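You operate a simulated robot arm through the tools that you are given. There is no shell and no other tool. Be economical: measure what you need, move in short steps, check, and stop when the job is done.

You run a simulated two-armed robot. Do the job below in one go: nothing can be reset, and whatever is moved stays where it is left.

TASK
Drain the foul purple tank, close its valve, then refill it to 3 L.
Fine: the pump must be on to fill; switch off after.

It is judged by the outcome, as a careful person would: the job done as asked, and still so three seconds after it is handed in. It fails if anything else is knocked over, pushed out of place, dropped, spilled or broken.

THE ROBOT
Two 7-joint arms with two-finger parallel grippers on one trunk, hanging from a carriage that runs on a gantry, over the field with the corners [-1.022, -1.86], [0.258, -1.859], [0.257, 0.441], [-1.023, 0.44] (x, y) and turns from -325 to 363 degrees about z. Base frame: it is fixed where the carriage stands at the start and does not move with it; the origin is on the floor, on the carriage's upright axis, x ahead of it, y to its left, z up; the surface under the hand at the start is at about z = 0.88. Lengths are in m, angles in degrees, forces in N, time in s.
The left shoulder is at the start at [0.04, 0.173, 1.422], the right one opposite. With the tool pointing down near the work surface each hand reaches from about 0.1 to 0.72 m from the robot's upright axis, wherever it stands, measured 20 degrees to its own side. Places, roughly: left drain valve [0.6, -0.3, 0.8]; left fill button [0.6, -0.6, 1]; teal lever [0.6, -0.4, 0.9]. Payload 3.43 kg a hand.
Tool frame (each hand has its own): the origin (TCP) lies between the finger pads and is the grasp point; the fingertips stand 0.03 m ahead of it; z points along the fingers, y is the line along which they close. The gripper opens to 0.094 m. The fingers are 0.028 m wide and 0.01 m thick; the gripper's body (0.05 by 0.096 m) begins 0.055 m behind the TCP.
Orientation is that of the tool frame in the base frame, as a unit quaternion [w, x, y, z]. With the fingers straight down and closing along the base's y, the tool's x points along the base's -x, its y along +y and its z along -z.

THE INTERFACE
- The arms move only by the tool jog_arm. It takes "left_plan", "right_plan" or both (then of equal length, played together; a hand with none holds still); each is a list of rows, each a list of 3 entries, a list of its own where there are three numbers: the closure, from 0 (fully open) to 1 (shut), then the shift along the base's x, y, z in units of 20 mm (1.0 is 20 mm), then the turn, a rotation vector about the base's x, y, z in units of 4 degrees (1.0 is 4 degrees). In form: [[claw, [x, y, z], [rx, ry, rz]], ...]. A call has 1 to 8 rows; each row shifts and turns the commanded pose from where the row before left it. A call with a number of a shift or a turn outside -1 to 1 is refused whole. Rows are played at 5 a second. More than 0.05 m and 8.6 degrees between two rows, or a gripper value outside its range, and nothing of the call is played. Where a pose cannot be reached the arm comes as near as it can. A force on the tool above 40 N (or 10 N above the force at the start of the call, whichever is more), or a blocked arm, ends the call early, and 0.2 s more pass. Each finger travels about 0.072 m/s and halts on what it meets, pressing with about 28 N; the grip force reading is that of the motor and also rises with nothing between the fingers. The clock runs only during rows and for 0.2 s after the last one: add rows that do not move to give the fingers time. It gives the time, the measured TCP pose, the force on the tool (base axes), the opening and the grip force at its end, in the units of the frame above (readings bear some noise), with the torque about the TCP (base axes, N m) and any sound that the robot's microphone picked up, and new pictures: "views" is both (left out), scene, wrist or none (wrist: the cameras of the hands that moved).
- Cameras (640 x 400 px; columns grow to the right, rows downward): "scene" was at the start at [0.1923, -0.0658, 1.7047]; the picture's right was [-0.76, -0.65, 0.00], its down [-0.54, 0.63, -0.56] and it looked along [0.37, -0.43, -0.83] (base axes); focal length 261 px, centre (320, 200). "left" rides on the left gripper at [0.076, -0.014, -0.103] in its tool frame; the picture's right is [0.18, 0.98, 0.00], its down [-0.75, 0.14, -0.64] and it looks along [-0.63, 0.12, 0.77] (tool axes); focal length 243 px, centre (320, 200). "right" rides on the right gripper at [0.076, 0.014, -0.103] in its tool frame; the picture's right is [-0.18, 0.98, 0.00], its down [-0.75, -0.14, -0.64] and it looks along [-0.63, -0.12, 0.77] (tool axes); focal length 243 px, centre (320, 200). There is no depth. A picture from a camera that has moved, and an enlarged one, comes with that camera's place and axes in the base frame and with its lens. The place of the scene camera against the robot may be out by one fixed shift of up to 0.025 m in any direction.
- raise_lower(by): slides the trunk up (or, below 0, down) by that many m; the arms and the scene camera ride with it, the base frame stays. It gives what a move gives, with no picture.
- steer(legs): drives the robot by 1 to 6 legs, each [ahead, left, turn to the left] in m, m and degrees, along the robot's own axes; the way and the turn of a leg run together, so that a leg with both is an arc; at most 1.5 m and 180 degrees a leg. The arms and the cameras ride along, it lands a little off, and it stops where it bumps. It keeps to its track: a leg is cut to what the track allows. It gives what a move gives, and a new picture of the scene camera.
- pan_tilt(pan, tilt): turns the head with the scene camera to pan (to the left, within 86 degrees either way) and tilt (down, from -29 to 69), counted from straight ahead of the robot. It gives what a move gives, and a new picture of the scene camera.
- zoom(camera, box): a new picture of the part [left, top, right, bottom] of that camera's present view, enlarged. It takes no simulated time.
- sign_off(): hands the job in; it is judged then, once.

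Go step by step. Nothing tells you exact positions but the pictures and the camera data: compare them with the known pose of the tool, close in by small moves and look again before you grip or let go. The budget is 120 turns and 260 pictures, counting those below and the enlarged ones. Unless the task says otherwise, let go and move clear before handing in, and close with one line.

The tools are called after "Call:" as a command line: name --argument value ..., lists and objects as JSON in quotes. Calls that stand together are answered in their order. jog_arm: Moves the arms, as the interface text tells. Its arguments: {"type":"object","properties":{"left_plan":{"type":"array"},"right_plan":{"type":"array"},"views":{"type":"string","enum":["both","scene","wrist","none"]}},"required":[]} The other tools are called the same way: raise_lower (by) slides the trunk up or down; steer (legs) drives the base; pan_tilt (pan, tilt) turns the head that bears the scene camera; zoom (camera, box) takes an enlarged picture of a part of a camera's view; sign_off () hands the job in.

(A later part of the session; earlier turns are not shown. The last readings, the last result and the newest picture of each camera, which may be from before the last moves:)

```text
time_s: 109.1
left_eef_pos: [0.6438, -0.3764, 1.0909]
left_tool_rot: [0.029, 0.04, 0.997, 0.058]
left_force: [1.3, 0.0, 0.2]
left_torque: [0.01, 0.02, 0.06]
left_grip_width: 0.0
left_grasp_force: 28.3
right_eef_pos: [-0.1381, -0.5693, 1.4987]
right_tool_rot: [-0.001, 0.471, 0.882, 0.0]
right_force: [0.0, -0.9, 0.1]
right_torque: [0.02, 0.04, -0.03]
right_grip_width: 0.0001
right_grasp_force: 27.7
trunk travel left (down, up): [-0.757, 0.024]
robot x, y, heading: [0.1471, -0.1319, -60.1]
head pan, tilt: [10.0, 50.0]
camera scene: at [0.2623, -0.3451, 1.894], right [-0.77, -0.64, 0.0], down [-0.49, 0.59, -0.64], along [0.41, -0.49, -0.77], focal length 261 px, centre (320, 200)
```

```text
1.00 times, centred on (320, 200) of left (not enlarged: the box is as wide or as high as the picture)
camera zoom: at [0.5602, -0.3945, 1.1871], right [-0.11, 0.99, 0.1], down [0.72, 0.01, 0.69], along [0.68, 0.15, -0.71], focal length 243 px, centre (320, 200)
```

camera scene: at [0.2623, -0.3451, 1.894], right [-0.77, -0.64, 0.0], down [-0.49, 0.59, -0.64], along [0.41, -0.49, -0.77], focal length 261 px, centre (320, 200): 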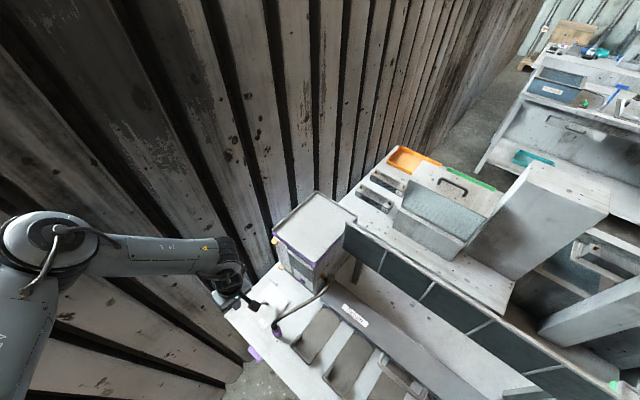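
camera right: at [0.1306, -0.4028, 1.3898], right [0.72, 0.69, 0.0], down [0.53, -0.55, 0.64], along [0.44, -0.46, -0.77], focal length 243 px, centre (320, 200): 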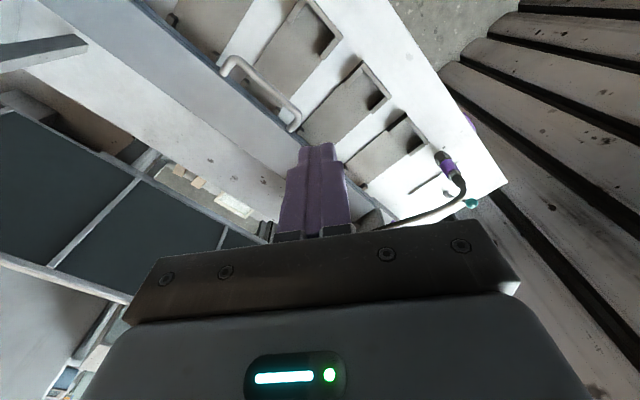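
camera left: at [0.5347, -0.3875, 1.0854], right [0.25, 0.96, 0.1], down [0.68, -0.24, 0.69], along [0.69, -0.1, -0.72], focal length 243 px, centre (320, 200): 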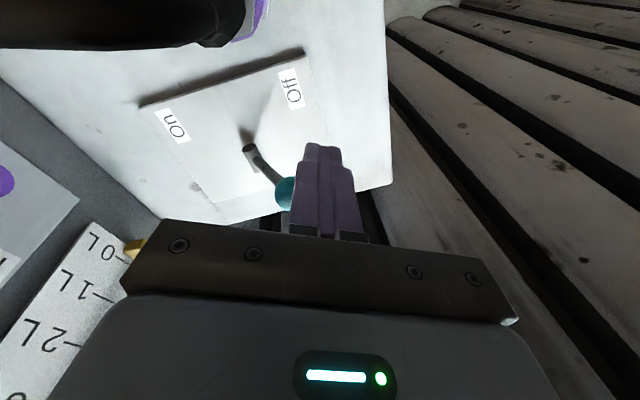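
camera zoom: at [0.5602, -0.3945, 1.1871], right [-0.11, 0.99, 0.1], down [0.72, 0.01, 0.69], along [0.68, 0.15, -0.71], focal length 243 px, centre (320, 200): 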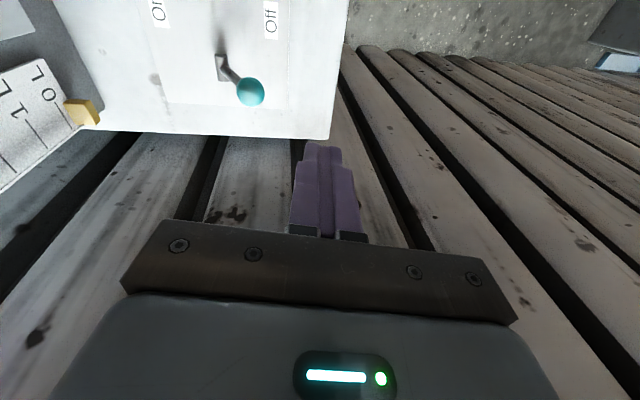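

Positioned over the lever's front side. Lower in, yawing slightly back to keep the camera clear of the hose.

Call:
jog_arm --left_plan '[[1, [0, 0, -1], [0, 0, -0.8]], [1, [0, 0, -1], [0, 0, -0.8]], [1, [0, 0, -1], [0, 0, -0.8]], [1, [0, 0, -1], [0, 0, -0.8]], [1, [0.2, -0.2, -1], [0, 0, -0.8]], [1, [0.2, -0.2, -1], [0, 0, -0.8]]]' --views "both"

```text
time_s: 110.5
left_eef_pos: [0.6214, -0.3848, 0.9794]
left_tool_rot: [0.041, 0.198, 0.978, 0.052]
left_force: [-0.8, -0.5, 0.5]
left_torque: [-0.02, -0.01, -0.01]
left_grip_width: 0.0002
left_grasp_force: 28.3
left hand out of reach, approached as far as the arm can: row 6
right_eef_pos: [-0.1381, -0.5682, 1.502]
right_tool_rot: [-0.001, 0.471, 0.882, 0.0]
right_force: [0.1, 0.2, 0.4]
right_torque: [0.01, 0.02, -0.03]
right_grip_width: 0.0
right_grasp_force: 28.3
trunk travel left (down, up): [-0.757, 0.024]
robot x, y, heading: [0.1464, -0.1328, -60.3]
head pan, tilt: [10.0, 50.0]
camera scene: at [0.2622, -0.3451, 1.8941], right [-0.77, -0.64, 0.0], down [-0.49, 0.59, -0.64], along [0.41, -0.49, -0.77], focal length 261 px, centre (320, 200)
camera left: at [0.5357, -0.3785, 1.075], right [0.21, 0.97, 0.11], down [0.68, -0.22, 0.7], along [0.7, -0.07, -0.71], focal length 243 px, centre (320, 200)
```

scene: 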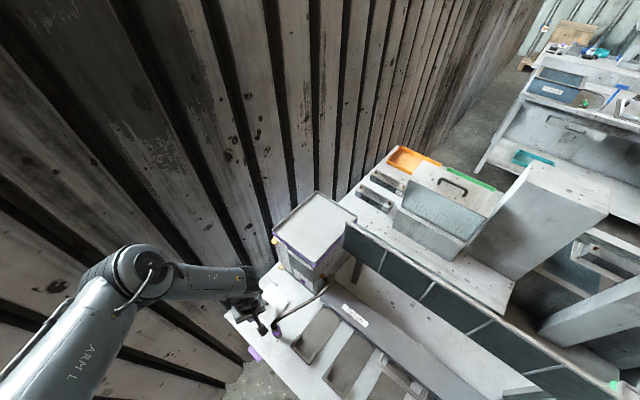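
left: 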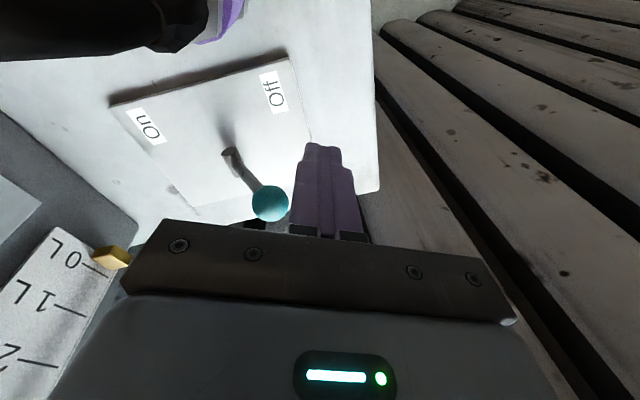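

Fingers are in front of the ball but a bit short in x. I'll use the base: +25 mm in x, lower slightly, then push −y.

Call:
steer --legs '[[0.0124, 0.0217, 0]]'

Call:
raise_lower --by -0.012

Call:
steer --legs '[[0.048, -0.028, 0]]'

Call:
zoom --camera "left" --box '[0, 0, 640, 400]'

```text
time_s: 111.3
left_eef_pos: [0.6471, -0.3861, 0.98]
left_tool_rot: [0.041, 0.197, 0.978, 0.052]
left_force: [0.5, 0.3, -0.2]
left_torque: [0.03, -0.02, 0.0]
left_grip_width: 0.0001
left_grasp_force: 27.8
right_eef_pos: [-0.1128, -0.569, 1.5005]
right_tool_rot: [-0.001, 0.471, 0.882, 0.001]
right_force: [-0.2, -0.8, 0.1]
right_torque: [-0.01, -0.03, 0.0]
right_grip_width: 0.0001
right_grasp_force: 28.0
trunk travel left (down, up): [-0.757, 0.024]
robot x, y, heading: [0.1731, -0.1351, -60.2]
head pan, tilt: [10.0, 50.0]
camera scene: at [0.2874, -0.3451, 1.894], right [-0.77, -0.64, 0.0], down [-0.49, 0.59, -0.64], along [0.41, -0.49, -0.77], focal length 261 px, centre (320, 200)
```

scene: 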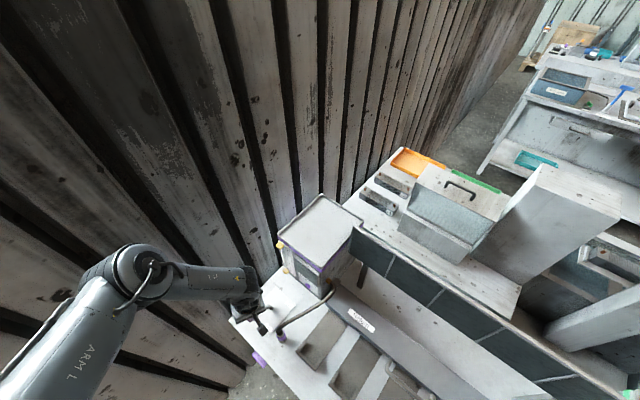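

```text
time_s: 111.9
left_eef_pos: [0.6461, -0.3857, 0.9676]
left_tool_rot: [0.041, 0.198, 0.978, 0.052]
left_force: [-0.4, 0.2, 0.2]
left_torque: [-0.01, 0.02, -0.01]
left_grip_width: 0.0001
left_grasp_force: 27.8
right_eef_pos: [-0.1116, -0.5686, 1.4894]
right_tool_rot: [-0.001, 0.471, 0.882, 0.001]
right_force: [0.2, 0.2, -0.3]
right_torque: [0.03, 0.0, -0.04]
right_grip_width: 0.0001
right_grasp_force: 28.1
trunk travel left (down, up): [-0.745, 0.036]
robot x, y, heading: [0.1749, -0.1342, -60.1]
head pan, tilt: [10.0, 50.0]
```

```text
time_s: 112.7
left_eef_pos: [0.6473, -0.4033, 0.9685]
left_tool_rot: [0.039, 0.197, 0.978, 0.063]
left_force: [-0.7, 5.4, 8.3]
left_torque: [-0.14, -0.01, 0.04]
left_grip_width: 0.0
left_grasp_force: 27.5
right_eef_pos: [-0.1127, -0.5932, 1.4882]
right_tool_rot: [-0.001, 0.47, 0.882, 0.001]
right_force: [-0.2, -0.5, 0.1]
right_torque: [0.03, -0.01, 0.02]
right_grip_width: 0.0
right_grasp_force: 28.5
trunk travel left (down, up): [-0.745, 0.036]
robot x, y, heading: [0.1738, -0.1552, -60.3]
head pan, tilt: [10.0, 50.0]
stopped in leg 1: the force on the tool passed its limit at 76 N (the readings are from after the stop); the commanded pose is now the measured one
camera scene: at [0.2873, -0.369, 1.8818], right [-0.77, -0.64, 0.0], down [-0.49, 0.59, -0.64], along [0.41, -0.49, -0.77], focal length 261 px, centre (320, 200)
```

scene: 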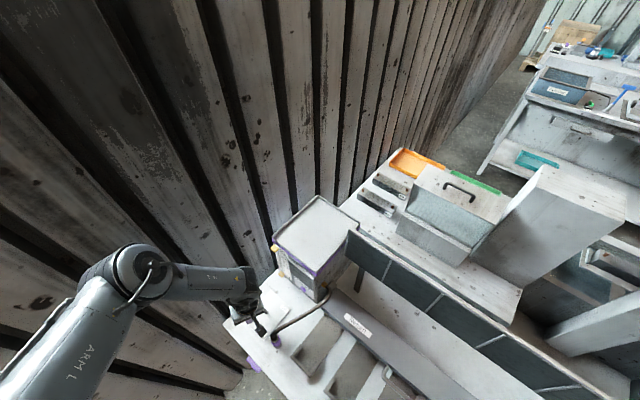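

```text
1.00 times, centred on (320, 200) of left (not enlarged: the box is as wide or as high as the picture)
camera zoom: at [0.5618, -0.3973, 1.0636], right [0.2, 0.97, 0.13], down [0.68, -0.23, 0.69], along [0.7, -0.06, -0.71], focal length 243 px, centre (320, 200)
```

zoom: 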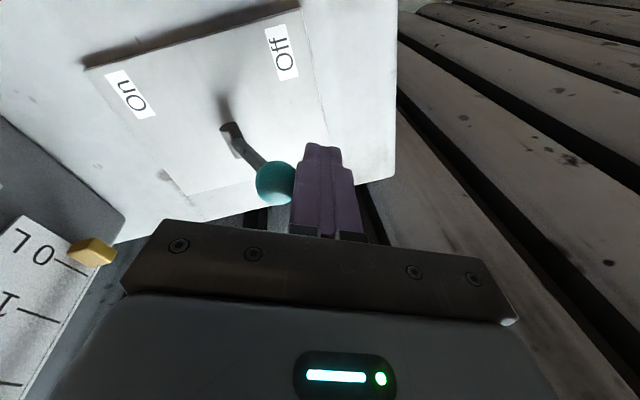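

Contact with the ball made, but the base push spiked. I'll push with the arm in small steps instead.

Call:
jog_arm --left_plan '[[1, [0, -0.3, 0], [0, 0, 0]], [1, [0, -0.3, 0], [0, 0, 0]], [1, [0, -0.3, 0], [0, 0, 0]], [1, [0, -0.3, 0], [0, 0, 0]], [1, [0, -0.3, 0], [0, 0, 0]], [1, [0, -0.3, 0], [0, 0, 0]]]' --views "wrist"

```text
time_s: 113.2
left_eef_pos: [0.6474, -0.4032, 0.969]
left_tool_rot: [0.038, 0.196, 0.978, 0.067]
left_force: [-3.5, 10.1, 18.5]
left_torque: [-0.29, -0.05, 0.0]
left_grip_width: 0.0
left_grasp_force: 28.2
right_eef_pos: [-0.1121, -0.5918, 1.4878]
right_tool_rot: [-0.001, 0.47, 0.882, 0.001]
right_force: [0.8, 0.1, -0.2]
right_torque: [0.0, 0.02, 0.0]
right_grip_width: 0.0
right_grasp_force: 27.7
trunk travel left (down, up): [-0.745, 0.036]
robot x, y, heading: [0.1717, -0.161, -59.8]
head pan, tilt: [10.0, 50.0]
stopped in row 2 (left hand): the force on the tool passed its limit at 45 N (the readings are from after the stop); the commanded pose is now the measured one
camera left: at [0.5622, -0.3992, 1.064], right [0.2, 0.97, 0.14], down [0.68, -0.24, 0.69], along [0.7, -0.05, -0.71], focal length 243 px, centre (320, 200)
```

left: 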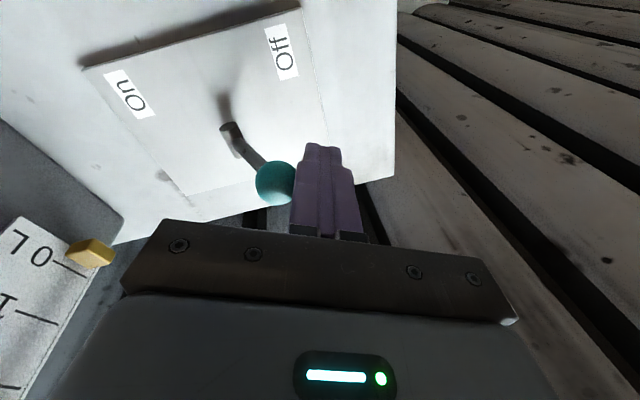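

The reaction is upward: I'm pressing on the ball's top. Back off, go lower 25 mm, and push again.

Call:
jog_arm --left_plan '[[1, [0, 1, 0], [0, 0, 0]], [1, [0, 0.2, -0.8], [0, 0, 0]], [1, [0, 0, -0.6], [0, 0, 0]], [1, [0, 0, 0], [0, 0, 0]]]' --views "wrist"

```text
time_s: 114.2
left_eef_pos: [0.6401, -0.385, 0.9422]
left_tool_rot: [0.04, 0.193, 0.978, 0.065]
left_force: [0.3, 0.5, -0.2]
left_torque: [0.01, 0.0, -0.01]
left_grip_width: 0.0
left_grasp_force: 27.6
left hand out of reach, approached as far as the arm can: row 2
right_eef_pos: [-0.1122, -0.5922, 1.4887]
right_tool_rot: [-0.001, 0.47, 0.883, 0.0]
right_force: [-1.4, -0.6, 1.1]
right_torque: [0.0, 0.02, -0.01]
right_grip_width: 0.0001
right_grasp_force: 28.0
trunk travel left (down, up): [-0.745, 0.036]
robot x, y, heading: [0.1731, -0.161, -60.2]
head pan, tilt: [10.0, 50.0]
camera left: at [0.5536, -0.3799, 1.0371], right [0.2, 0.97, 0.13], down [0.68, -0.23, 0.69], along [0.7, -0.05, -0.71], focal length 243 px, centre (320, 200)
```

left: 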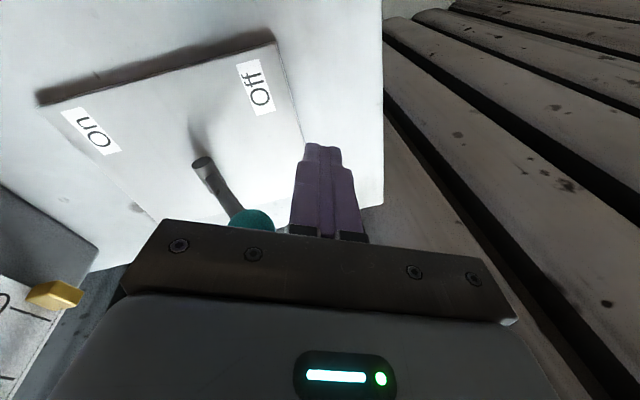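

Triangulating two views puts the ball lower and further out, near (0.672, −0.443, 0.917). I'll shift +x 28 mm with the base and push at that height.

Call:
steer --legs '[[0.0138, 0.0243, 0]]'

Call:
jog_arm --left_plan '[[1, [0, -0.5, 0], [0, 0, 0]], [1, [0, -0.4, 0], [0, 0, 0]], [1, [0, -0.4, 0], [0, 0, 0]], [1, [0, -0.4, 0], [0, 0, 0]], [1, [0, -0.4, 0], [0, 0, 0]], [1, [0, -0.4, 0], [0, 0, 0]]]' --views "wrist"

```text
time_s: 115.0
left_eef_pos: [0.6689, -0.3838, 0.9422]
left_tool_rot: [0.04, 0.193, 0.978, 0.064]
left_force: [0.0, 0.2, -0.1]
left_torque: [0.0, -0.03, 0.01]
left_grip_width: 0.0002
left_grasp_force: 28.3
right_eef_pos: [-0.0845, -0.5927, 1.4888]
right_tool_rot: [0.0, 0.47, 0.883, 0.001]
right_force: [0.8, -0.4, 0.7]
right_torque: [-0.02, 0.01, 0.02]
right_grip_width: 0.0
right_grasp_force: 27.7
trunk travel left (down, up): [-0.745, 0.036]
robot x, y, heading: [0.199, -0.1588, -59.9]
head pan, tilt: [10.0, 50.0]
camera scene: at [0.3153, -0.3685, 1.8821], right [-0.77, -0.64, 0.0], down [-0.49, 0.59, -0.64], along [0.41, -0.49, -0.77], focal length 261 px, centre (320, 200)
```

scene: 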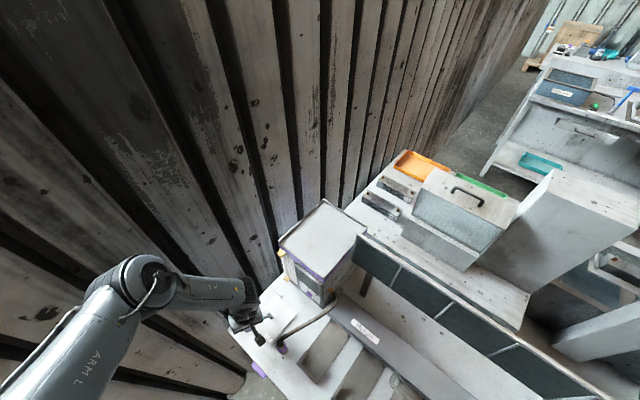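

```text
time_s: 116.4
left_eef_pos: [0.6659, -0.4341, 0.943]
left_tool_rot: [0.039, 0.192, 0.978, 0.065]
left_force: [0.3, 0.1, -0.5]
left_torque: [0.01, 0.01, 0.0]
left_grip_width: 0.0001
left_grasp_force: 27.6
right_eef_pos: [-0.0844, -0.5925, 1.4885]
right_tool_rot: [0.0, 0.471, 0.882, 0.0]
right_force: [0.3, 0.3, -0.3]
right_torque: [-0.01, 0.01, -0.02]
right_grip_width: 0.0002
right_grasp_force: 27.8
trunk travel left (down, up): [-0.745, 0.036]
robot x, y, heading: [0.1982, -0.1593, -59.9]
head pan, tilt: [10.0, 50.0]
camera left: at [0.5808, -0.4304, 1.0377], right [0.19, 0.97, 0.13], down [0.68, -0.23, 0.69], along [0.7, -0.05, -0.71], focal length 243 px, centre (320, 200)
```

left: 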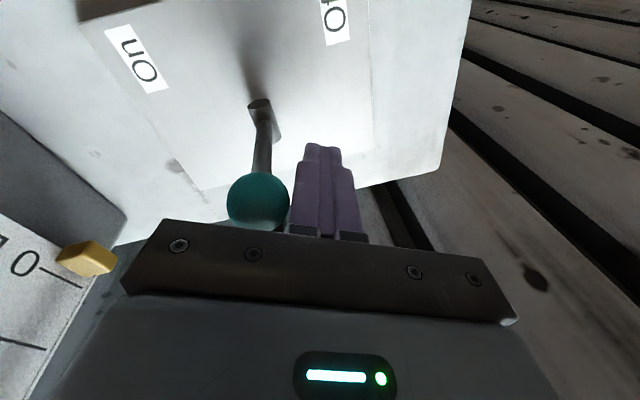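

The ball is moving freely toward On now. Continue the push.

Call:
jog_arm --left_plan '[[1, [0.1, -0.4, 0], [0, 0, 0]], [1, [0.1, -0.4, 0], [0, 0, 0]], [1, [0, -0.4, 0], [0, 0, 0]], [1, [0, -0.4, 0], [0, 0, 0]], [1, [0, -0.4, 0], [0, 0, 0]], [1, [0, -0.4, 0], [0, 0, 0]]]' --views "wrist"

```text
time_s: 117.8
left_eef_pos: [0.6583, -0.4682, 0.9506]
left_tool_rot: [0.041, 0.19, 0.979, 0.069]
left_force: [7.0, 15.3, -4.0]
left_torque: [0.5, -0.27, -0.17]
left_grip_width: 0.0001
left_grasp_force: 27.9
left hand out of reach, approached as far as the arm can: row 1, 2, 3, 4, 5, 6
right_eef_pos: [-0.084, -0.5912, 1.4866]
right_tool_rot: [-0.001, 0.47, 0.883, 0.002]
right_force: [0.1, -0.1, -0.2]
right_torque: [-0.01, 0.03, 0.03]
right_grip_width: 0.0
right_grasp_force: 27.7
trunk travel left (down, up): [-0.745, 0.036]
robot x, y, heading: [0.1993, -0.1581, -60.3]
head pan, tilt: [10.0, 50.0]
camera left: at [0.5731, -0.4648, 1.0451], right [0.19, 0.97, 0.14], down [0.68, -0.23, 0.7], along [0.71, -0.04, -0.71], focal length 243 px, centre (320, 200)
```

left: 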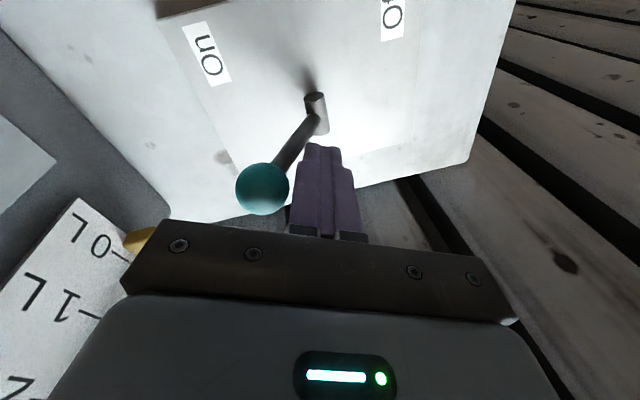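

The lever is now pointing to On. I'll retreat from it and lift, then prepare to press the fill button at about (0.571, −0.568, 0.976).

Call:
jog_arm --left_plan '[[1, [0, 1, 0], [0, 0, 0]], [1, [0, 0.8, 0.5], [0, 0, 0]], [1, [0, 0.3, 1], [0, 0, 0]], [1, [0, 0, 1], [0, 0, 0]], [1, [0, 0, 1], [0, 0, 0]], [1, [0, 0, 1], [0, 0, 0]], [1, [0, 0, 1], [0, 0, 0]]]' --views "both"

```text
time_s: 119.4
left_eef_pos: [0.6572, -0.4304, 1.0614]
left_tool_rot: [0.039, 0.192, 0.979, 0.064]
left_force: [-1.8, -0.1, 0.2]
left_torque: [-0.01, 0.0, 0.03]
left_grip_width: 0.0003
left_grasp_force: 27.5
right_eef_pos: [-0.085, -0.5922, 1.4883]
right_tool_rot: [0.0, 0.471, 0.882, 0.001]
right_force: [0.7, 0.1, 0.3]
right_torque: [0.01, 0.01, 0.0]
right_grip_width: 0.0
right_grasp_force: 28.1
trunk travel left (down, up): [-0.745, 0.036]
robot x, y, heading: [0.2014, -0.1558, -60.1]
head pan, tilt: [10.0, 50.0]
camera scene: at [0.3153, -0.3686, 1.882], right [-0.77, -0.64, 0.0], down [-0.49, 0.59, -0.64], along [0.41, -0.49, -0.77], focal length 261 px, centre (320, 200)
camera left: at [0.571, -0.4275, 1.1563], right [0.2, 0.97, 0.13], down [0.68, -0.23, 0.69], along [0.7, -0.05, -0.71], focal length 243 px, centre (320, 200)
```

scene: 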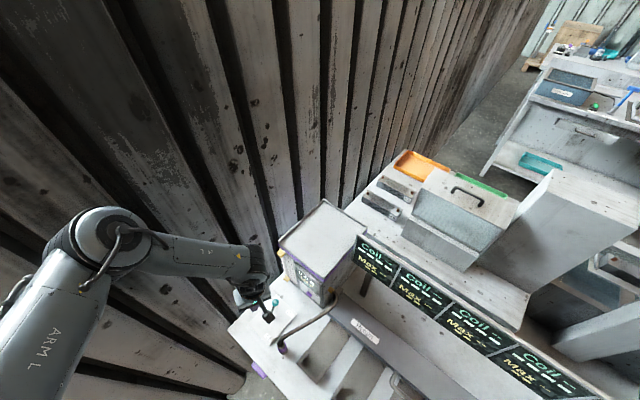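
left: 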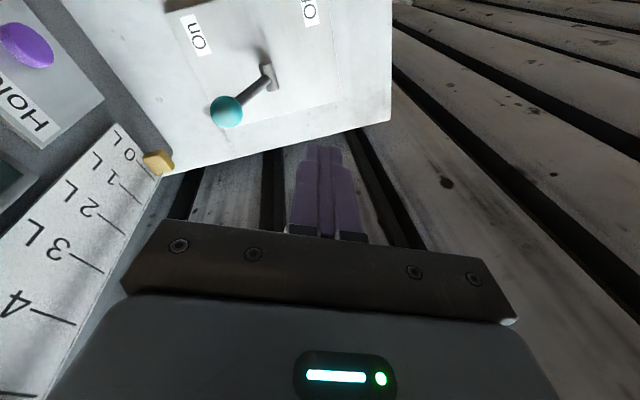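

The displays have lit up: the pump is on. I'll read the tank's display.

Call:
zoom --camera "scene" --box '[265, 240, 345, 310]'

Call:
zoom --camera "left" --box '[0, 0, 200, 340]'

Call:
zoom --camera "scene" --box '[340, 220, 600, 400]'

```text
5.71 times, centred on (305, 275) of scene
camera zoom: at [0.3153, -0.3686, 1.882], right [-0.77, -0.64, 0.0], down [-0.49, 0.59, -0.64], along [0.41, -0.49, -0.77], focal length 1490 px, centre (406, -229)
```

zoom: 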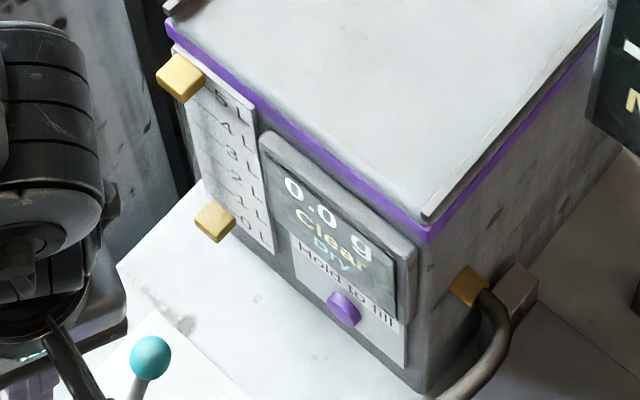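

```text
1.18 times, centred on (100, 170) of left
camera zoom: at [0.571, -0.4275, 1.1563], right [0.2, 0.97, 0.13], down [0.68, -0.23, 0.69], along [0.7, -0.05, -0.71], focal length 285 px, centre (579, 235)
```

zoom: 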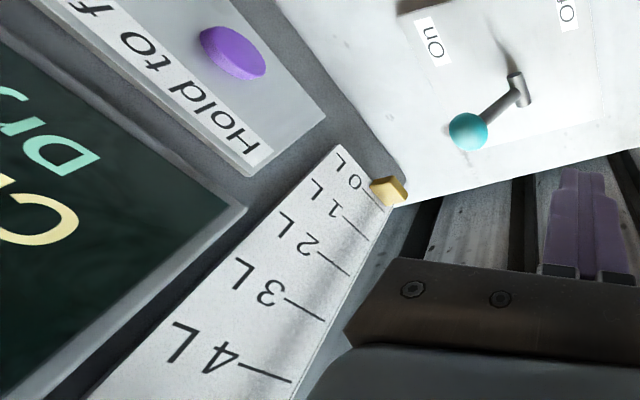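

```text
2.22 times, centred on (470, 310) of scene
camera zoom: at [0.3153, -0.3686, 1.882], right [-0.77, -0.64, 0.0], down [-0.49, 0.59, -0.64], along [0.41, -0.49, -0.77], focal length 579 px, centre (-13, -44)
```

zoom: 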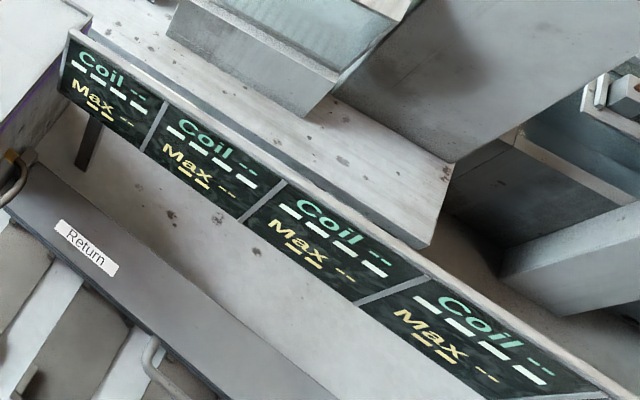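

Display reads "0.0 g, Clear, Dry" — fully drained. Now move the hand in front of the button and tilt it toward the tank.

Call:
jog_arm --left_plan '[[1, [0, 1, 0], [0, 0, 0]], [1, [0, 1, 0], [0, 0, 0]], [1, [0, 1, 0], [0, 0, 0]]]' --views "none"

Call:
steer --legs '[[0, 0, -12]]'

Call:
jog_arm --left_plan '[[1, [0, 0, 0], [-1, 0, 0]], [1, [0, 0, 0], [-1, 0, 0]], [1, [0, 0, 0], [-1, 0, 0]], [1, [0, 0, 0], [-1, 0, 0]], [1, [0, 0, 0], [-1, 0, 0]], [1, [0, 0, 0], [-1, 0, 0]], [1, [0, 0, 0], [-1, 0, 0]], [1, [0, 0, 0], [-1, 0, 0]]]' --views "both"

```text
time_s: 120.2
left_eef_pos: [0.6427, -0.3847, 1.0614]
left_tool_rot: [0.038, 0.202, 0.977, 0.06]
left_force: [0.0, -0.6, -0.7]
left_torque: [0.01, 0.02, -0.01]
left_grip_width: 0.0
left_grasp_force: 28.6
right_eef_pos: [-0.0939, -0.5951, 1.4927]
right_tool_rot: [-0.002, 0.472, 0.881, -0.002]
right_force: [0.3, -0.4, -0.5]
right_torque: [0.02, -0.01, 0.0]
right_grip_width: 0.0
right_grasp_force: 28.2
trunk travel left (down, up): [-0.745, 0.036]
robot x, y, heading: [0.1948, -0.1585, -60.2]
head pan, tilt: [10.0, 50.0]
```

```text
time_s: 121.0
left_eef_pos: [0.6449, -0.3807, 1.0599]
left_tool_rot: [0.041, 0.204, 0.976, 0.063]
left_force: [0.3, 0.0, -0.7]
left_torque: [-0.02, 0.01, 0.0]
left_grip_width: 0.0001
left_grasp_force: 27.7
right_eef_pos: [-0.0999, -0.5863, 1.488]
right_tool_rot: [-0.002, 0.478, 0.878, 0.0]
right_force: [0.6, 0.4, 0.0]
right_torque: [-0.02, 0.02, 0.0]
right_grip_width: 0.0
right_grasp_force: 28.5
trunk travel left (down, up): [-0.745, 0.036]
robot x, y, heading: [0.1972, -0.1555, -60.9]
head pan, tilt: [10.0, 50.0]
stopped in leg 1: the robot was blocked; the commanded pose is now the measured one
camera scene: at [0.3065, -0.37, 1.8807], right [-0.78, -0.63, 0.0], down [-0.48, 0.6, -0.64], along [0.4, -0.5, -0.77], focal length 261 px, centre (320, 200)
```

scene: 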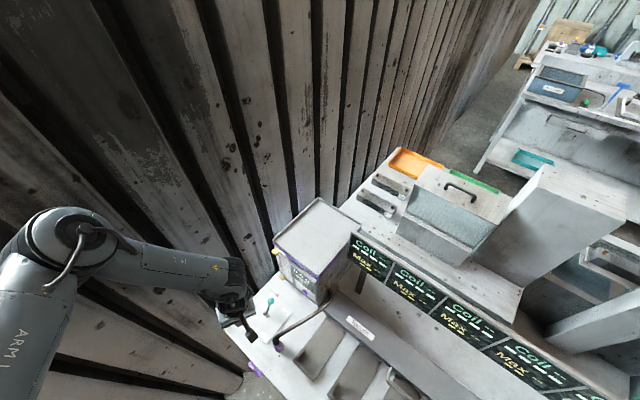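

```text
time_s: 123.0
left_eef_pos: [0.5578, -0.4598, 1.0879]
left_tool_rot: [0.099, 0.201, 0.949, -0.22]
left_force: [-0.7, -0.1, -0.7]
left_torque: [0.0, 0.02, -0.04]
left_grip_width: 0.0001
left_grasp_force: 28.4
left hand out of reach, approached as far as the arm can: row 4, 5, 6, 7, 8
right_eef_pos: [-0.1137, -0.5852, 1.488]
right_tool_rot: [-0.004, 0.481, 0.876, -0.002]
right_force: [0.2, -1.0, 0.3]
right_torque: [0.04, 0.01, 0.0]
right_grip_width: 0.0001
right_grasp_force: 27.9
trunk travel left (down, up): [-0.745, 0.036]
robot x, y, heading: [0.1872, -0.1563, -61.5]
head pan, tilt: [10.0, 50.0]
stopped in row 8 (left hand): the arm was blocked; the commanded pose is now the measured one
camera scene: at [0.2961, -0.3715, 1.8775], right [-0.78, -0.62, 0.01], down [-0.48, 0.6, -0.64], along [0.39, -0.5, -0.77], focal length 261 px, centre (320, 200)
camera left: at [0.4732, -0.3993, 1.1623], right [0.25, 0.87, -0.42], down [0.68, 0.15, 0.72], along [0.69, -0.47, -0.55], focal length 243 px, centre (320, 200)
```

scene: 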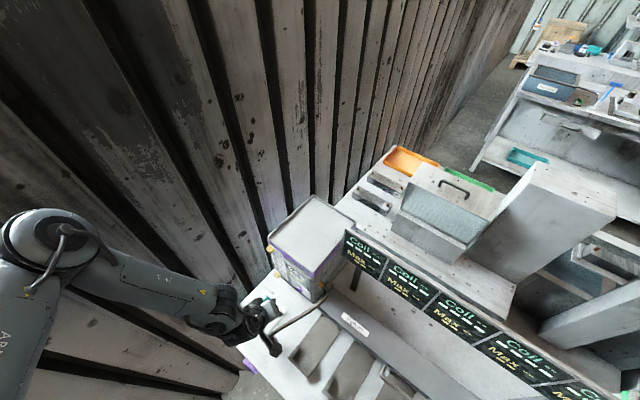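
left: 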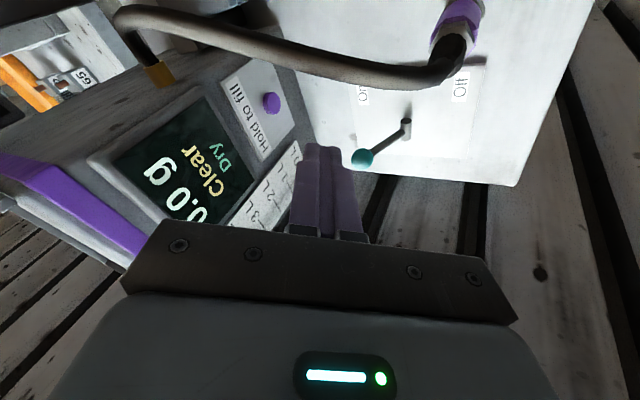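

The elbow likely brushed the wall again, but the hand ended up well aimed toward the button. I'll lower with the trunk and check clearance from the hose.

Call:
raise_lower --by -0.08

Call:
zoom --camera "left" --box '[0, 0, 640, 400]'

Call:
zoom --camera "scene" --box '[180, 200, 360, 380]'

```text
time_s: 124.1
left_eef_pos: [0.5577, -0.4561, 1.0107]
left_tool_rot: [0.098, 0.199, 0.95, -0.219]
left_force: [1.1, -0.4, -0.5]
left_torque: [0.02, 0.03, 0.06]
left_grip_width: 0.0
left_grasp_force: 27.6
right_eef_pos: [-0.1137, -0.5832, 1.4103]
right_tool_rot: [-0.007, 0.479, 0.878, -0.002]
right_force: [0.0, -0.8, -0.2]
right_torque: [0.01, 0.02, -0.01]
right_grip_width: 0.0
right_grasp_force: 28.4
trunk travel left (down, up): [-0.665, 0.116]
robot x, y, heading: [0.1947, -0.158, -61.6]
head pan, tilt: [10.0, 50.0]
```

```text
1.00 times, centred on (320, 200) of left (not enlarged: the box is as wide or as high as the picture)
camera zoom: at [0.4733, -0.396, 1.0854], right [0.25, 0.87, -0.42], down [0.68, 0.16, 0.72], along [0.69, -0.46, -0.55], focal length 243 px, centre (320, 200)
```

zoom: 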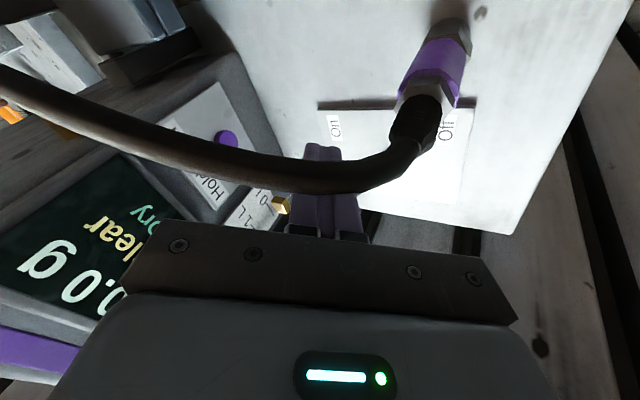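

```text
2.22 times, centred on (270, 290) of scene
camera zoom: at [0.2971, -0.3697, 1.7997], right [-0.78, -0.62, 0.01], down [-0.49, 0.6, -0.63], along [0.39, -0.5, -0.77], focal length 579 px, centre (431, 0)
```

zoom: 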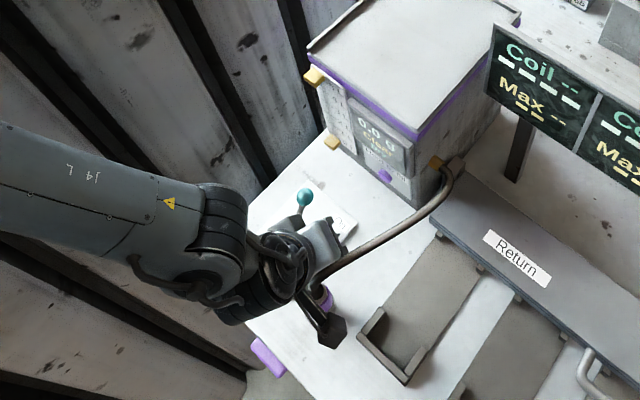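

The hose runs between the wrist camera and the fingers, which is too tight. I'll go back up and lean the hand toward +x (fingers pointing slightly −x) so the camera rides clear above.

Call:
raise_lower --by 0.09

Call:
jog_arm --left_plan '[[1, [0.3, 0.3, 0], [0, 1, 0]], [1, [0.3, 0.3, 0], [0, 1, 0]], [1, [0.3, 0, 0], [0, 1, 0]], [1, [0.3, 0, 0], [0, 1, 0]], [1, [0, 0, 0], [0, 1, 0]], [1, [0, 0, 0], [0, 1, 0]], [1, [0, 0, 0], [0, 1, 0]]]' --views "both"

```text
time_s: 125.4
left_eef_pos: [0.5546, -0.4513, 1.0939]
left_tool_rot: [0.092, 0.198, 0.952, -0.214]
left_force: [0.2, -0.3, 0.5]
left_torque: [-0.04, -0.05, 0.01]
left_grip_width: 0.0
left_grasp_force: 28.3
right_eef_pos: [-0.1135, -0.5836, 1.5019]
right_tool_rot: [-0.007, 0.481, 0.877, -0.002]
right_force: [-0.1, 0.3, 0.6]
right_torque: [0.0, -0.02, 0.04]
right_grip_width: 0.0003
right_grasp_force: 28.0
trunk travel left (down, up): [-0.755, 0.026]
robot x, y, heading: [0.1957, -0.1573, -61.4]
head pan, tilt: [10.0, 50.0]
```

```text
time_s: 127.2
left_eef_pos: [0.5009, -0.4956, 1.1092]
left_tool_rot: [-0.154, 0.192, 0.936, -0.253]
left_force: [-0.2, 0.1, 0.0]
left_torque: [0.05, 0.01, -0.04]
left_grip_width: 0.0002
left_grasp_force: 27.8
left hand out of reach, approached as far as the arm can: row 1, 2, 3, 4
right_eef_pos: [-0.1254, -0.5815, 1.5034]
right_tool_rot: [-0.007, 0.488, 0.873, -0.003]
right_force: [-0.4, 0.0, 1.0]
right_torque: [0.07, 0.01, 0.02]
right_grip_width: 0.0002
right_grasp_force: 28.1
trunk travel left (down, up): [-0.755, 0.026]
robot x, y, heading: [0.1897, -0.1577, -62.3]
head pan, tilt: [10.0, 50.0]
stopped in row 7 (left hand): the arm was blocked; the commanded pose is now the measured one
camera scene: at [0.2893, -0.374, 1.8898], right [-0.79, -0.61, 0.01], down [-0.48, 0.61, -0.64], along [0.38, -0.51, -0.77], focal length 261 px, centre (320, 200)
camera left: at [0.4697, -0.4322, 1.2169], right [0.12, 0.87, -0.49], down [0.95, 0.05, 0.31], along [0.29, -0.5, -0.82], focal length 243 px, centre (320, 200)
```

scene: 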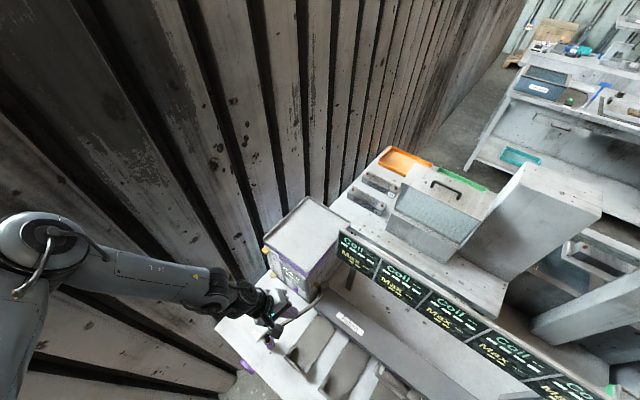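
left: 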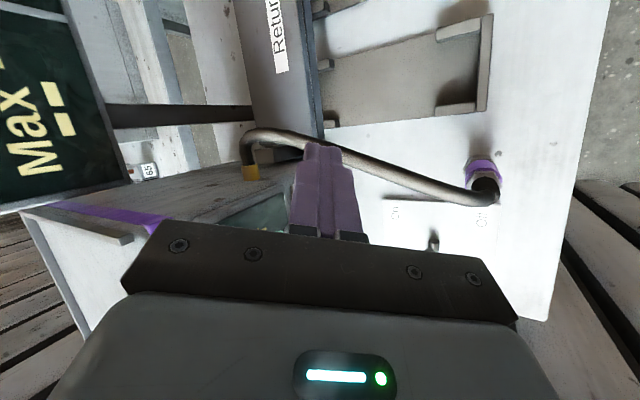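

The tool orientation is good but the elbow presses the wall. I'll turn the base left (elbow away from the wall) and translate toward the tank.

Call:
steer --legs '[[0, 0, 17], [0.05, -0.06, 0]]'

Call:
zoom --camera "left" --box '[0, 0, 640, 400]'

```text
time_s: 128.0
left_eef_pos: [0.5031, -0.4844, 1.1122]
left_tool_rot: [-0.154, 0.186, 0.937, -0.252]
left_force: [0.5, -1.0, 0.9]
left_torque: [-0.02, 0.03, 0.03]
left_grip_width: 0.0002
left_grasp_force: 27.9
right_eef_pos: [-0.1061, -0.5944, 1.5011]
right_tool_rot: [-0.005, 0.469, 0.883, -0.001]
right_force: [-0.3, -0.1, -0.4]
right_torque: [0.0, -0.01, -0.04]
right_grip_width: 0.0
right_grasp_force: 28.1
trunk travel left (down, up): [-0.755, 0.026]
robot x, y, heading: [0.1883, -0.1621, -60.0]
head pan, tilt: [10.0, 50.0]
stopped in leg 1: the robot was blocked; the commanded pose is now the measured one
camera scene: at [0.2972, -0.3704, 1.8905], right [-0.77, -0.64, 0.01], down [-0.5, 0.59, -0.64], along [0.4, -0.49, -0.77], focal length 261 px, centre (320, 200)
```

scene: 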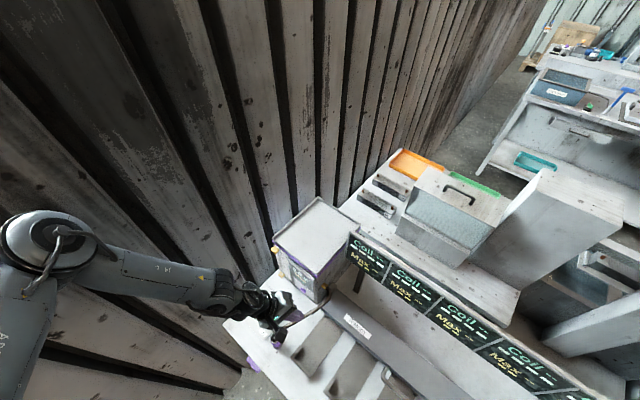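

```text
1.00 times, centred on (320, 200) of left (not enlarged: the box is as wide or as high as the picture)
camera zoom: at [0.4708, -0.4215, 1.2188], right [0.11, 0.87, -0.49], down [0.95, 0.06, 0.31], along [0.3, -0.49, -0.82], focal length 243 px, centre (320, 200)
```

zoom: 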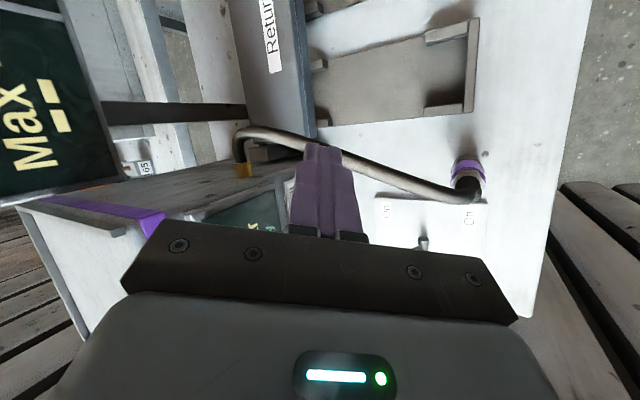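

The elbow is caught on the wall; back the whole robot off from it diagonally first.

Call:
raise_lower --by 0.025

Call:
steer --legs '[[-0.092, -0.039, 0]]'

```text
time_s: 128.8
left_eef_pos: [0.5039, -0.4845, 1.1373]
left_tool_rot: [-0.151, 0.185, 0.937, -0.254]
left_force: [-1.0, 0.2, 0.0]
left_torque: [0.02, 0.01, -0.02]
left_grip_width: 0.0
left_grasp_force: 28.0
right_eef_pos: [-0.1064, -0.5933, 1.5274]
right_tool_rot: [-0.005, 0.47, 0.883, -0.002]
right_force: [-0.2, -0.3, -0.5]
right_torque: [-0.02, -0.05, -0.02]
right_grip_width: 0.0
right_grasp_force: 27.1
trunk travel left (down, up): [-0.78, 0.001]
robot x, y, heading: [0.1852, -0.1593, -60.1]
head pan, tilt: [10.0, 50.0]
```

```text
time_s: 129.9
left_eef_pos: [0.4403, -0.4282, 1.1427]
left_tool_rot: [-0.145, 0.186, 0.938, -0.254]
left_force: [0.6, 0.1, 0.5]
left_torque: [0.0, 0.02, 0.02]
left_grip_width: 0.0
left_grasp_force: 27.4
right_eef_pos: [-0.1764, -0.5355, 1.5233]
right_tool_rot: [0.001, 0.47, 0.883, 0.0]
right_force: [0.7, 0.7, 0.6]
right_torque: [-0.02, 0.0, 0.04]
right_grip_width: 0.0001
right_grasp_force: 28.1
trunk travel left (down, up): [-0.78, 0.001]
robot x, y, heading: [0.1094, -0.1057, -60.0]
head pan, tilt: [10.0, 50.0]
camera scene: at [0.2232, -0.3109, 1.9171], right [-0.77, -0.64, 0.0], down [-0.49, 0.59, -0.64], along [0.41, -0.49, -0.77], focal length 261 px, centre (320, 200)
```

scene: 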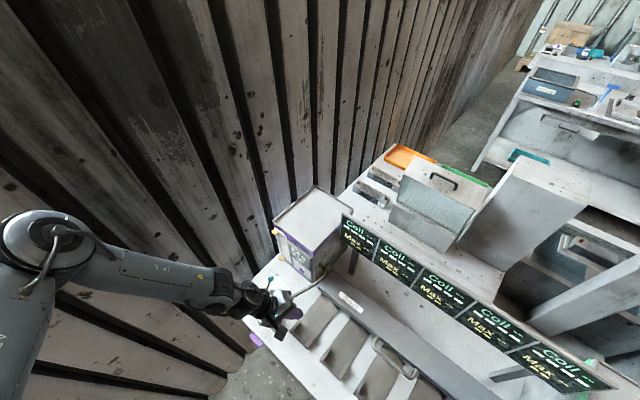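

Call:
steer --legs '[[0, 0, 20], [0.12, -0.085, 0]]'

Call:
zoom --camera "left" --box '[0, 0, 640, 400]'

```text
time_s: 132.3
left_eef_pos: [0.5704, -0.4341, 1.1421]
left_tool_rot: [-0.099, 0.02, 0.956, -0.275]
left_force: [0.7, -0.3, 0.9]
left_torque: [-0.02, 0.01, -0.02]
left_grip_width: 0.0
left_grasp_force: 27.7
right_eef_pos: [0.0275, -0.7489, 1.5233]
right_tool_rot: [0.0, 0.308, 0.952, 0.001]
right_force: [0.0, 0.2, 1.4]
right_torque: [-0.02, 0.02, -0.01]
right_grip_width: 0.0
right_grasp_force: 27.6
trunk travel left (down, up): [-0.78, 0.001]
robot x, y, heading: [0.1435, -0.2474, -40.0]
head pan, tilt: [10.0, 50.0]
camera scene: at [0.3203, -0.3956, 1.917], right [-0.5, -0.87, 0.0], down [-0.66, 0.38, -0.64], along [0.56, -0.32, -0.77], focal length 261 px, centre (320, 200)
```

scene: 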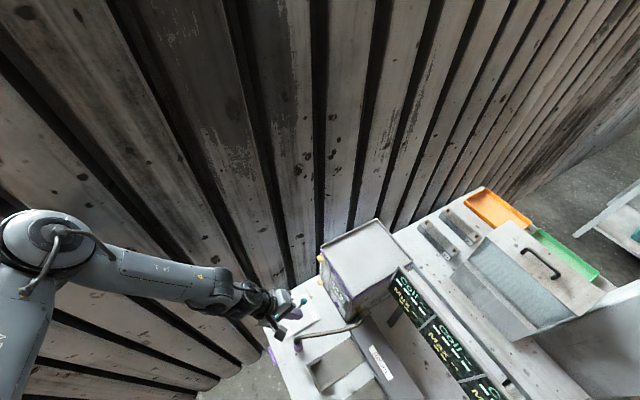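

```text
1.00 times, centred on (320, 200) of left (not enlarged: the box is as wide or as high as the picture)
camera zoom: at [0.5157, -0.3859, 1.2484], right [-0.2, 0.85, -0.49], down [0.86, 0.39, 0.32], along [0.46, -0.36, -0.81], focal length 243 px, centre (320, 200)
```

zoom: 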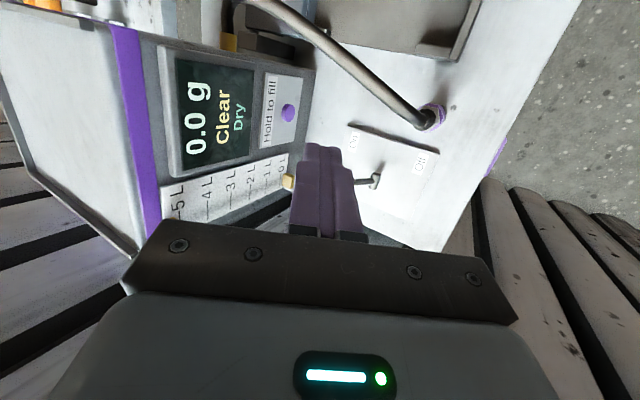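

Excellent: clear view of gauge, button and display, and the hand is clear of the hose. Lower with the trunk.

Call:
raise_lower --by -0.122

Call:
zoom --camera "left" --box '[0, 0, 640, 400]'

```text
time_s: 133.9
left_eef_pos: [0.5698, -0.4342, 1.0212]
left_tool_rot: [-0.098, 0.018, 0.956, -0.276]
left_force: [0.4, -0.7, -0.5]
left_torque: [-0.02, 0.01, 0.01]
left_grip_width: 0.0
left_grasp_force: 28.2
right_eef_pos: [0.0277, -0.7491, 1.4014]
right_tool_rot: [0.0, 0.308, 0.951, 0.001]
right_force: [-0.4, -0.4, -0.3]
right_torque: [0.0, 0.0, 0.0]
right_grip_width: 0.0003
right_grasp_force: 28.0
trunk travel left (down, up): [-0.658, 0.123]
robot x, y, heading: [0.1445, -0.2445, -40.2]
head pan, tilt: [10.0, 50.0]
```

```text
1.00 times, centred on (320, 200) of left (not enlarged: the box is as wide or as high as the picture)
camera zoom: at [0.5158, -0.3861, 1.1265], right [-0.2, 0.85, -0.49], down [0.86, 0.39, 0.32], along [0.46, -0.36, -0.81], focal length 243 px, centre (320, 200)
```

zoom: 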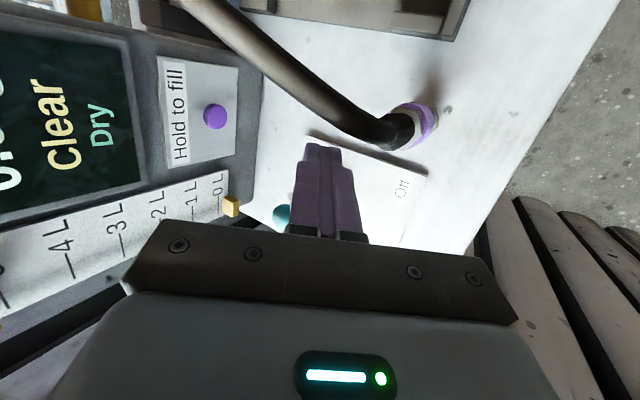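

Call:
raise_lower --by -0.016

Call:
steer --legs '[[0.0577, -0.056, 0]]'

Call:
zoom --camera "left" --box '[0, 0, 640, 400]'

```text
time_s: 134.5
left_eef_pos: [0.5696, -0.4341, 1.0052]
left_tool_rot: [-0.099, 0.018, 0.956, -0.275]
left_force: [0.5, 0.0, 0.9]
left_torque: [0.02, 0.0, -0.01]
left_grip_width: 0.0001
left_grasp_force: 28.0
right_eef_pos: [0.0279, -0.7488, 1.385]
right_tool_rot: [0.0, 0.307, 0.952, 0.001]
right_force: [-0.1, 0.1, -0.3]
right_torque: [-0.01, 0.01, 0.03]
right_grip_width: 0.0001
right_grasp_force: 28.1
trunk travel left (down, up): [-0.642, 0.139]
robot x, y, heading: [0.1432, -0.2416, -40.0]
head pan, tilt: [10.0, 50.0]
```

```text
time_s: 135.6
left_eef_pos: [0.5787, -0.5129, 1.0038]
left_tool_rot: [-0.099, 0.02, 0.956, -0.275]
left_force: [-0.2, 0.5, 0.0]
left_torque: [0.02, 0.02, 0.02]
left_grip_width: 0.0
left_grasp_force: 27.9
right_eef_pos: [0.038, -0.8272, 1.387]
right_tool_rot: [0.0, 0.308, 0.951, 0.0]
right_force: [0.1, -0.7, 0.1]
right_torque: [0.01, -0.03, -0.02]
right_grip_width: 0.0001
right_grasp_force: 28.3
trunk travel left (down, up): [-0.642, 0.139]
robot x, y, heading: [0.1578, -0.321, -39.9]
head pan, tilt: [10.0, 50.0]
camera scene: at [0.3299, -0.4751, 1.7791], right [-0.5, -0.87, 0.0], down [-0.66, 0.38, -0.64], along [0.56, -0.32, -0.77], focal length 261 px, centre (320, 200)
```

scene: 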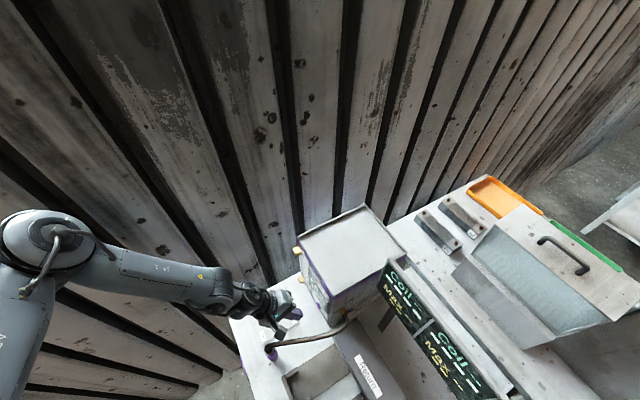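

```text
1.00 times, centred on (320, 200) of left (not enlarged: the box is as wide or as high as the picture)
camera zoom: at [0.5253, -0.4655, 1.1104], right [-0.2, 0.85, -0.49], down [0.86, 0.39, 0.32], along [0.46, -0.36, -0.81], focal length 243 px, centre (320, 200)
```

zoom: 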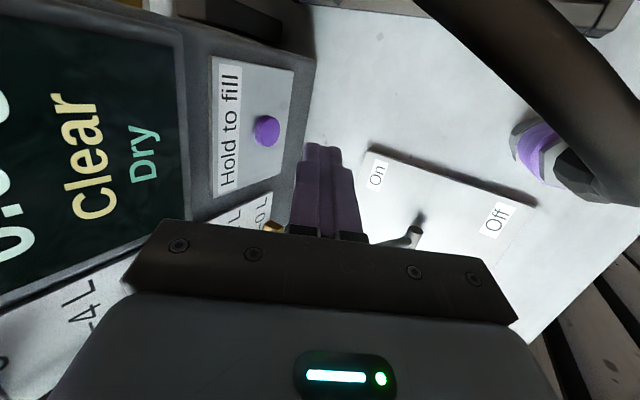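

Fingertips are about 3–4 cm in front of the button, lever still On. Press in small steps with the arm.

Call:
jog_arm --left_plan '[[1, [-0.1, -0.5, 0], [0, 0, 0]], [1, [0, -0.4, 0], [0, 0, 0]], [1, [0, -0.3, 0], [0, 0, 0]]]' --views "wrist"

```text
time_s: 136.3
left_eef_pos: [0.5778, -0.5375, 1.0037]
left_tool_rot: [-0.099, 0.019, 0.956, -0.275]
left_force: [0.3, 0.0, 0.9]
left_torque: [-0.03, -0.03, -0.01]
left_grip_width: 0.0
left_grasp_force: 28.1
right_eef_pos: [0.0376, -0.8265, 1.3851]
right_tool_rot: [0.001, 0.307, 0.952, 0.001]
right_force: [-0.4, -0.2, 0.4]
right_torque: [0.0, -0.02, 0.01]
right_grip_width: 0.0
right_grasp_force: 28.2
trunk travel left (down, up): [-0.642, 0.139]
robot x, y, heading: [0.1541, -0.3225, -39.8]
head pan, tilt: [10.0, 50.0]
camera left: at [0.5237, -0.4898, 1.1102], right [-0.2, 0.85, -0.49], down [0.86, 0.39, 0.32], along [0.46, -0.36, -0.81], focal length 243 px, centre (320, 200)
```

left: 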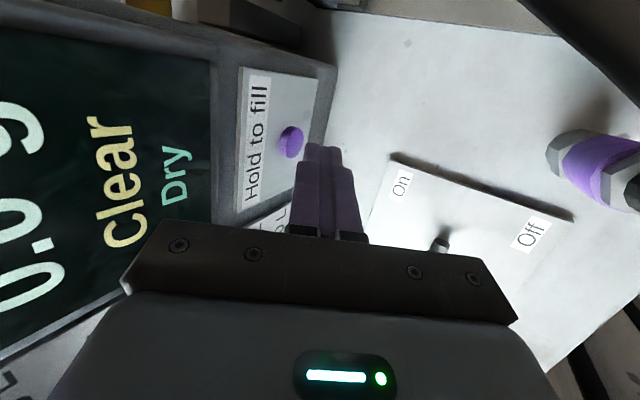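

Call:
jog_arm --left_plan '[[1, [-0.2, -0.3, 0.1], [0, 0, 0]], [1, [0, -0.25, 0], [0, 0, 0]]]' --views "wrist"

```text
time_s: 136.9
left_eef_pos: [0.5734, -0.5477, 1.006]
left_tool_rot: [-0.099, 0.018, 0.956, -0.276]
left_force: [-0.1, -0.2, 0.2]
left_torque: [-0.02, 0.01, 0.0]
left_grip_width: 0.0003
left_grasp_force: 27.9
right_eef_pos: [0.0373, -0.8282, 1.3859]
right_tool_rot: [0.001, 0.307, 0.952, 0.001]
right_force: [0.7, 0.3, 0.7]
right_torque: [-0.01, -0.01, 0.0]
right_grip_width: 0.0
right_grasp_force: 27.9
trunk travel left (down, up): [-0.642, 0.139]
robot x, y, heading: [0.1537, -0.3197, -40.0]
head pan, tilt: [10.0, 50.0]
camera left: at [0.5199, -0.5003, 1.1125], right [-0.2, 0.85, -0.49], down [0.86, 0.39, 0.32], along [0.46, -0.36, -0.81], focal length 243 px, centre (320, 200)
```

left: 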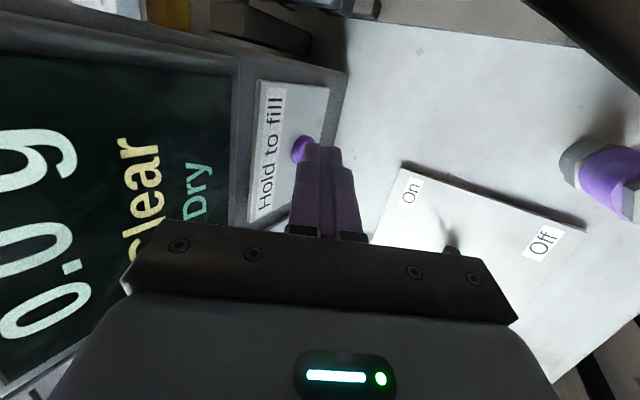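

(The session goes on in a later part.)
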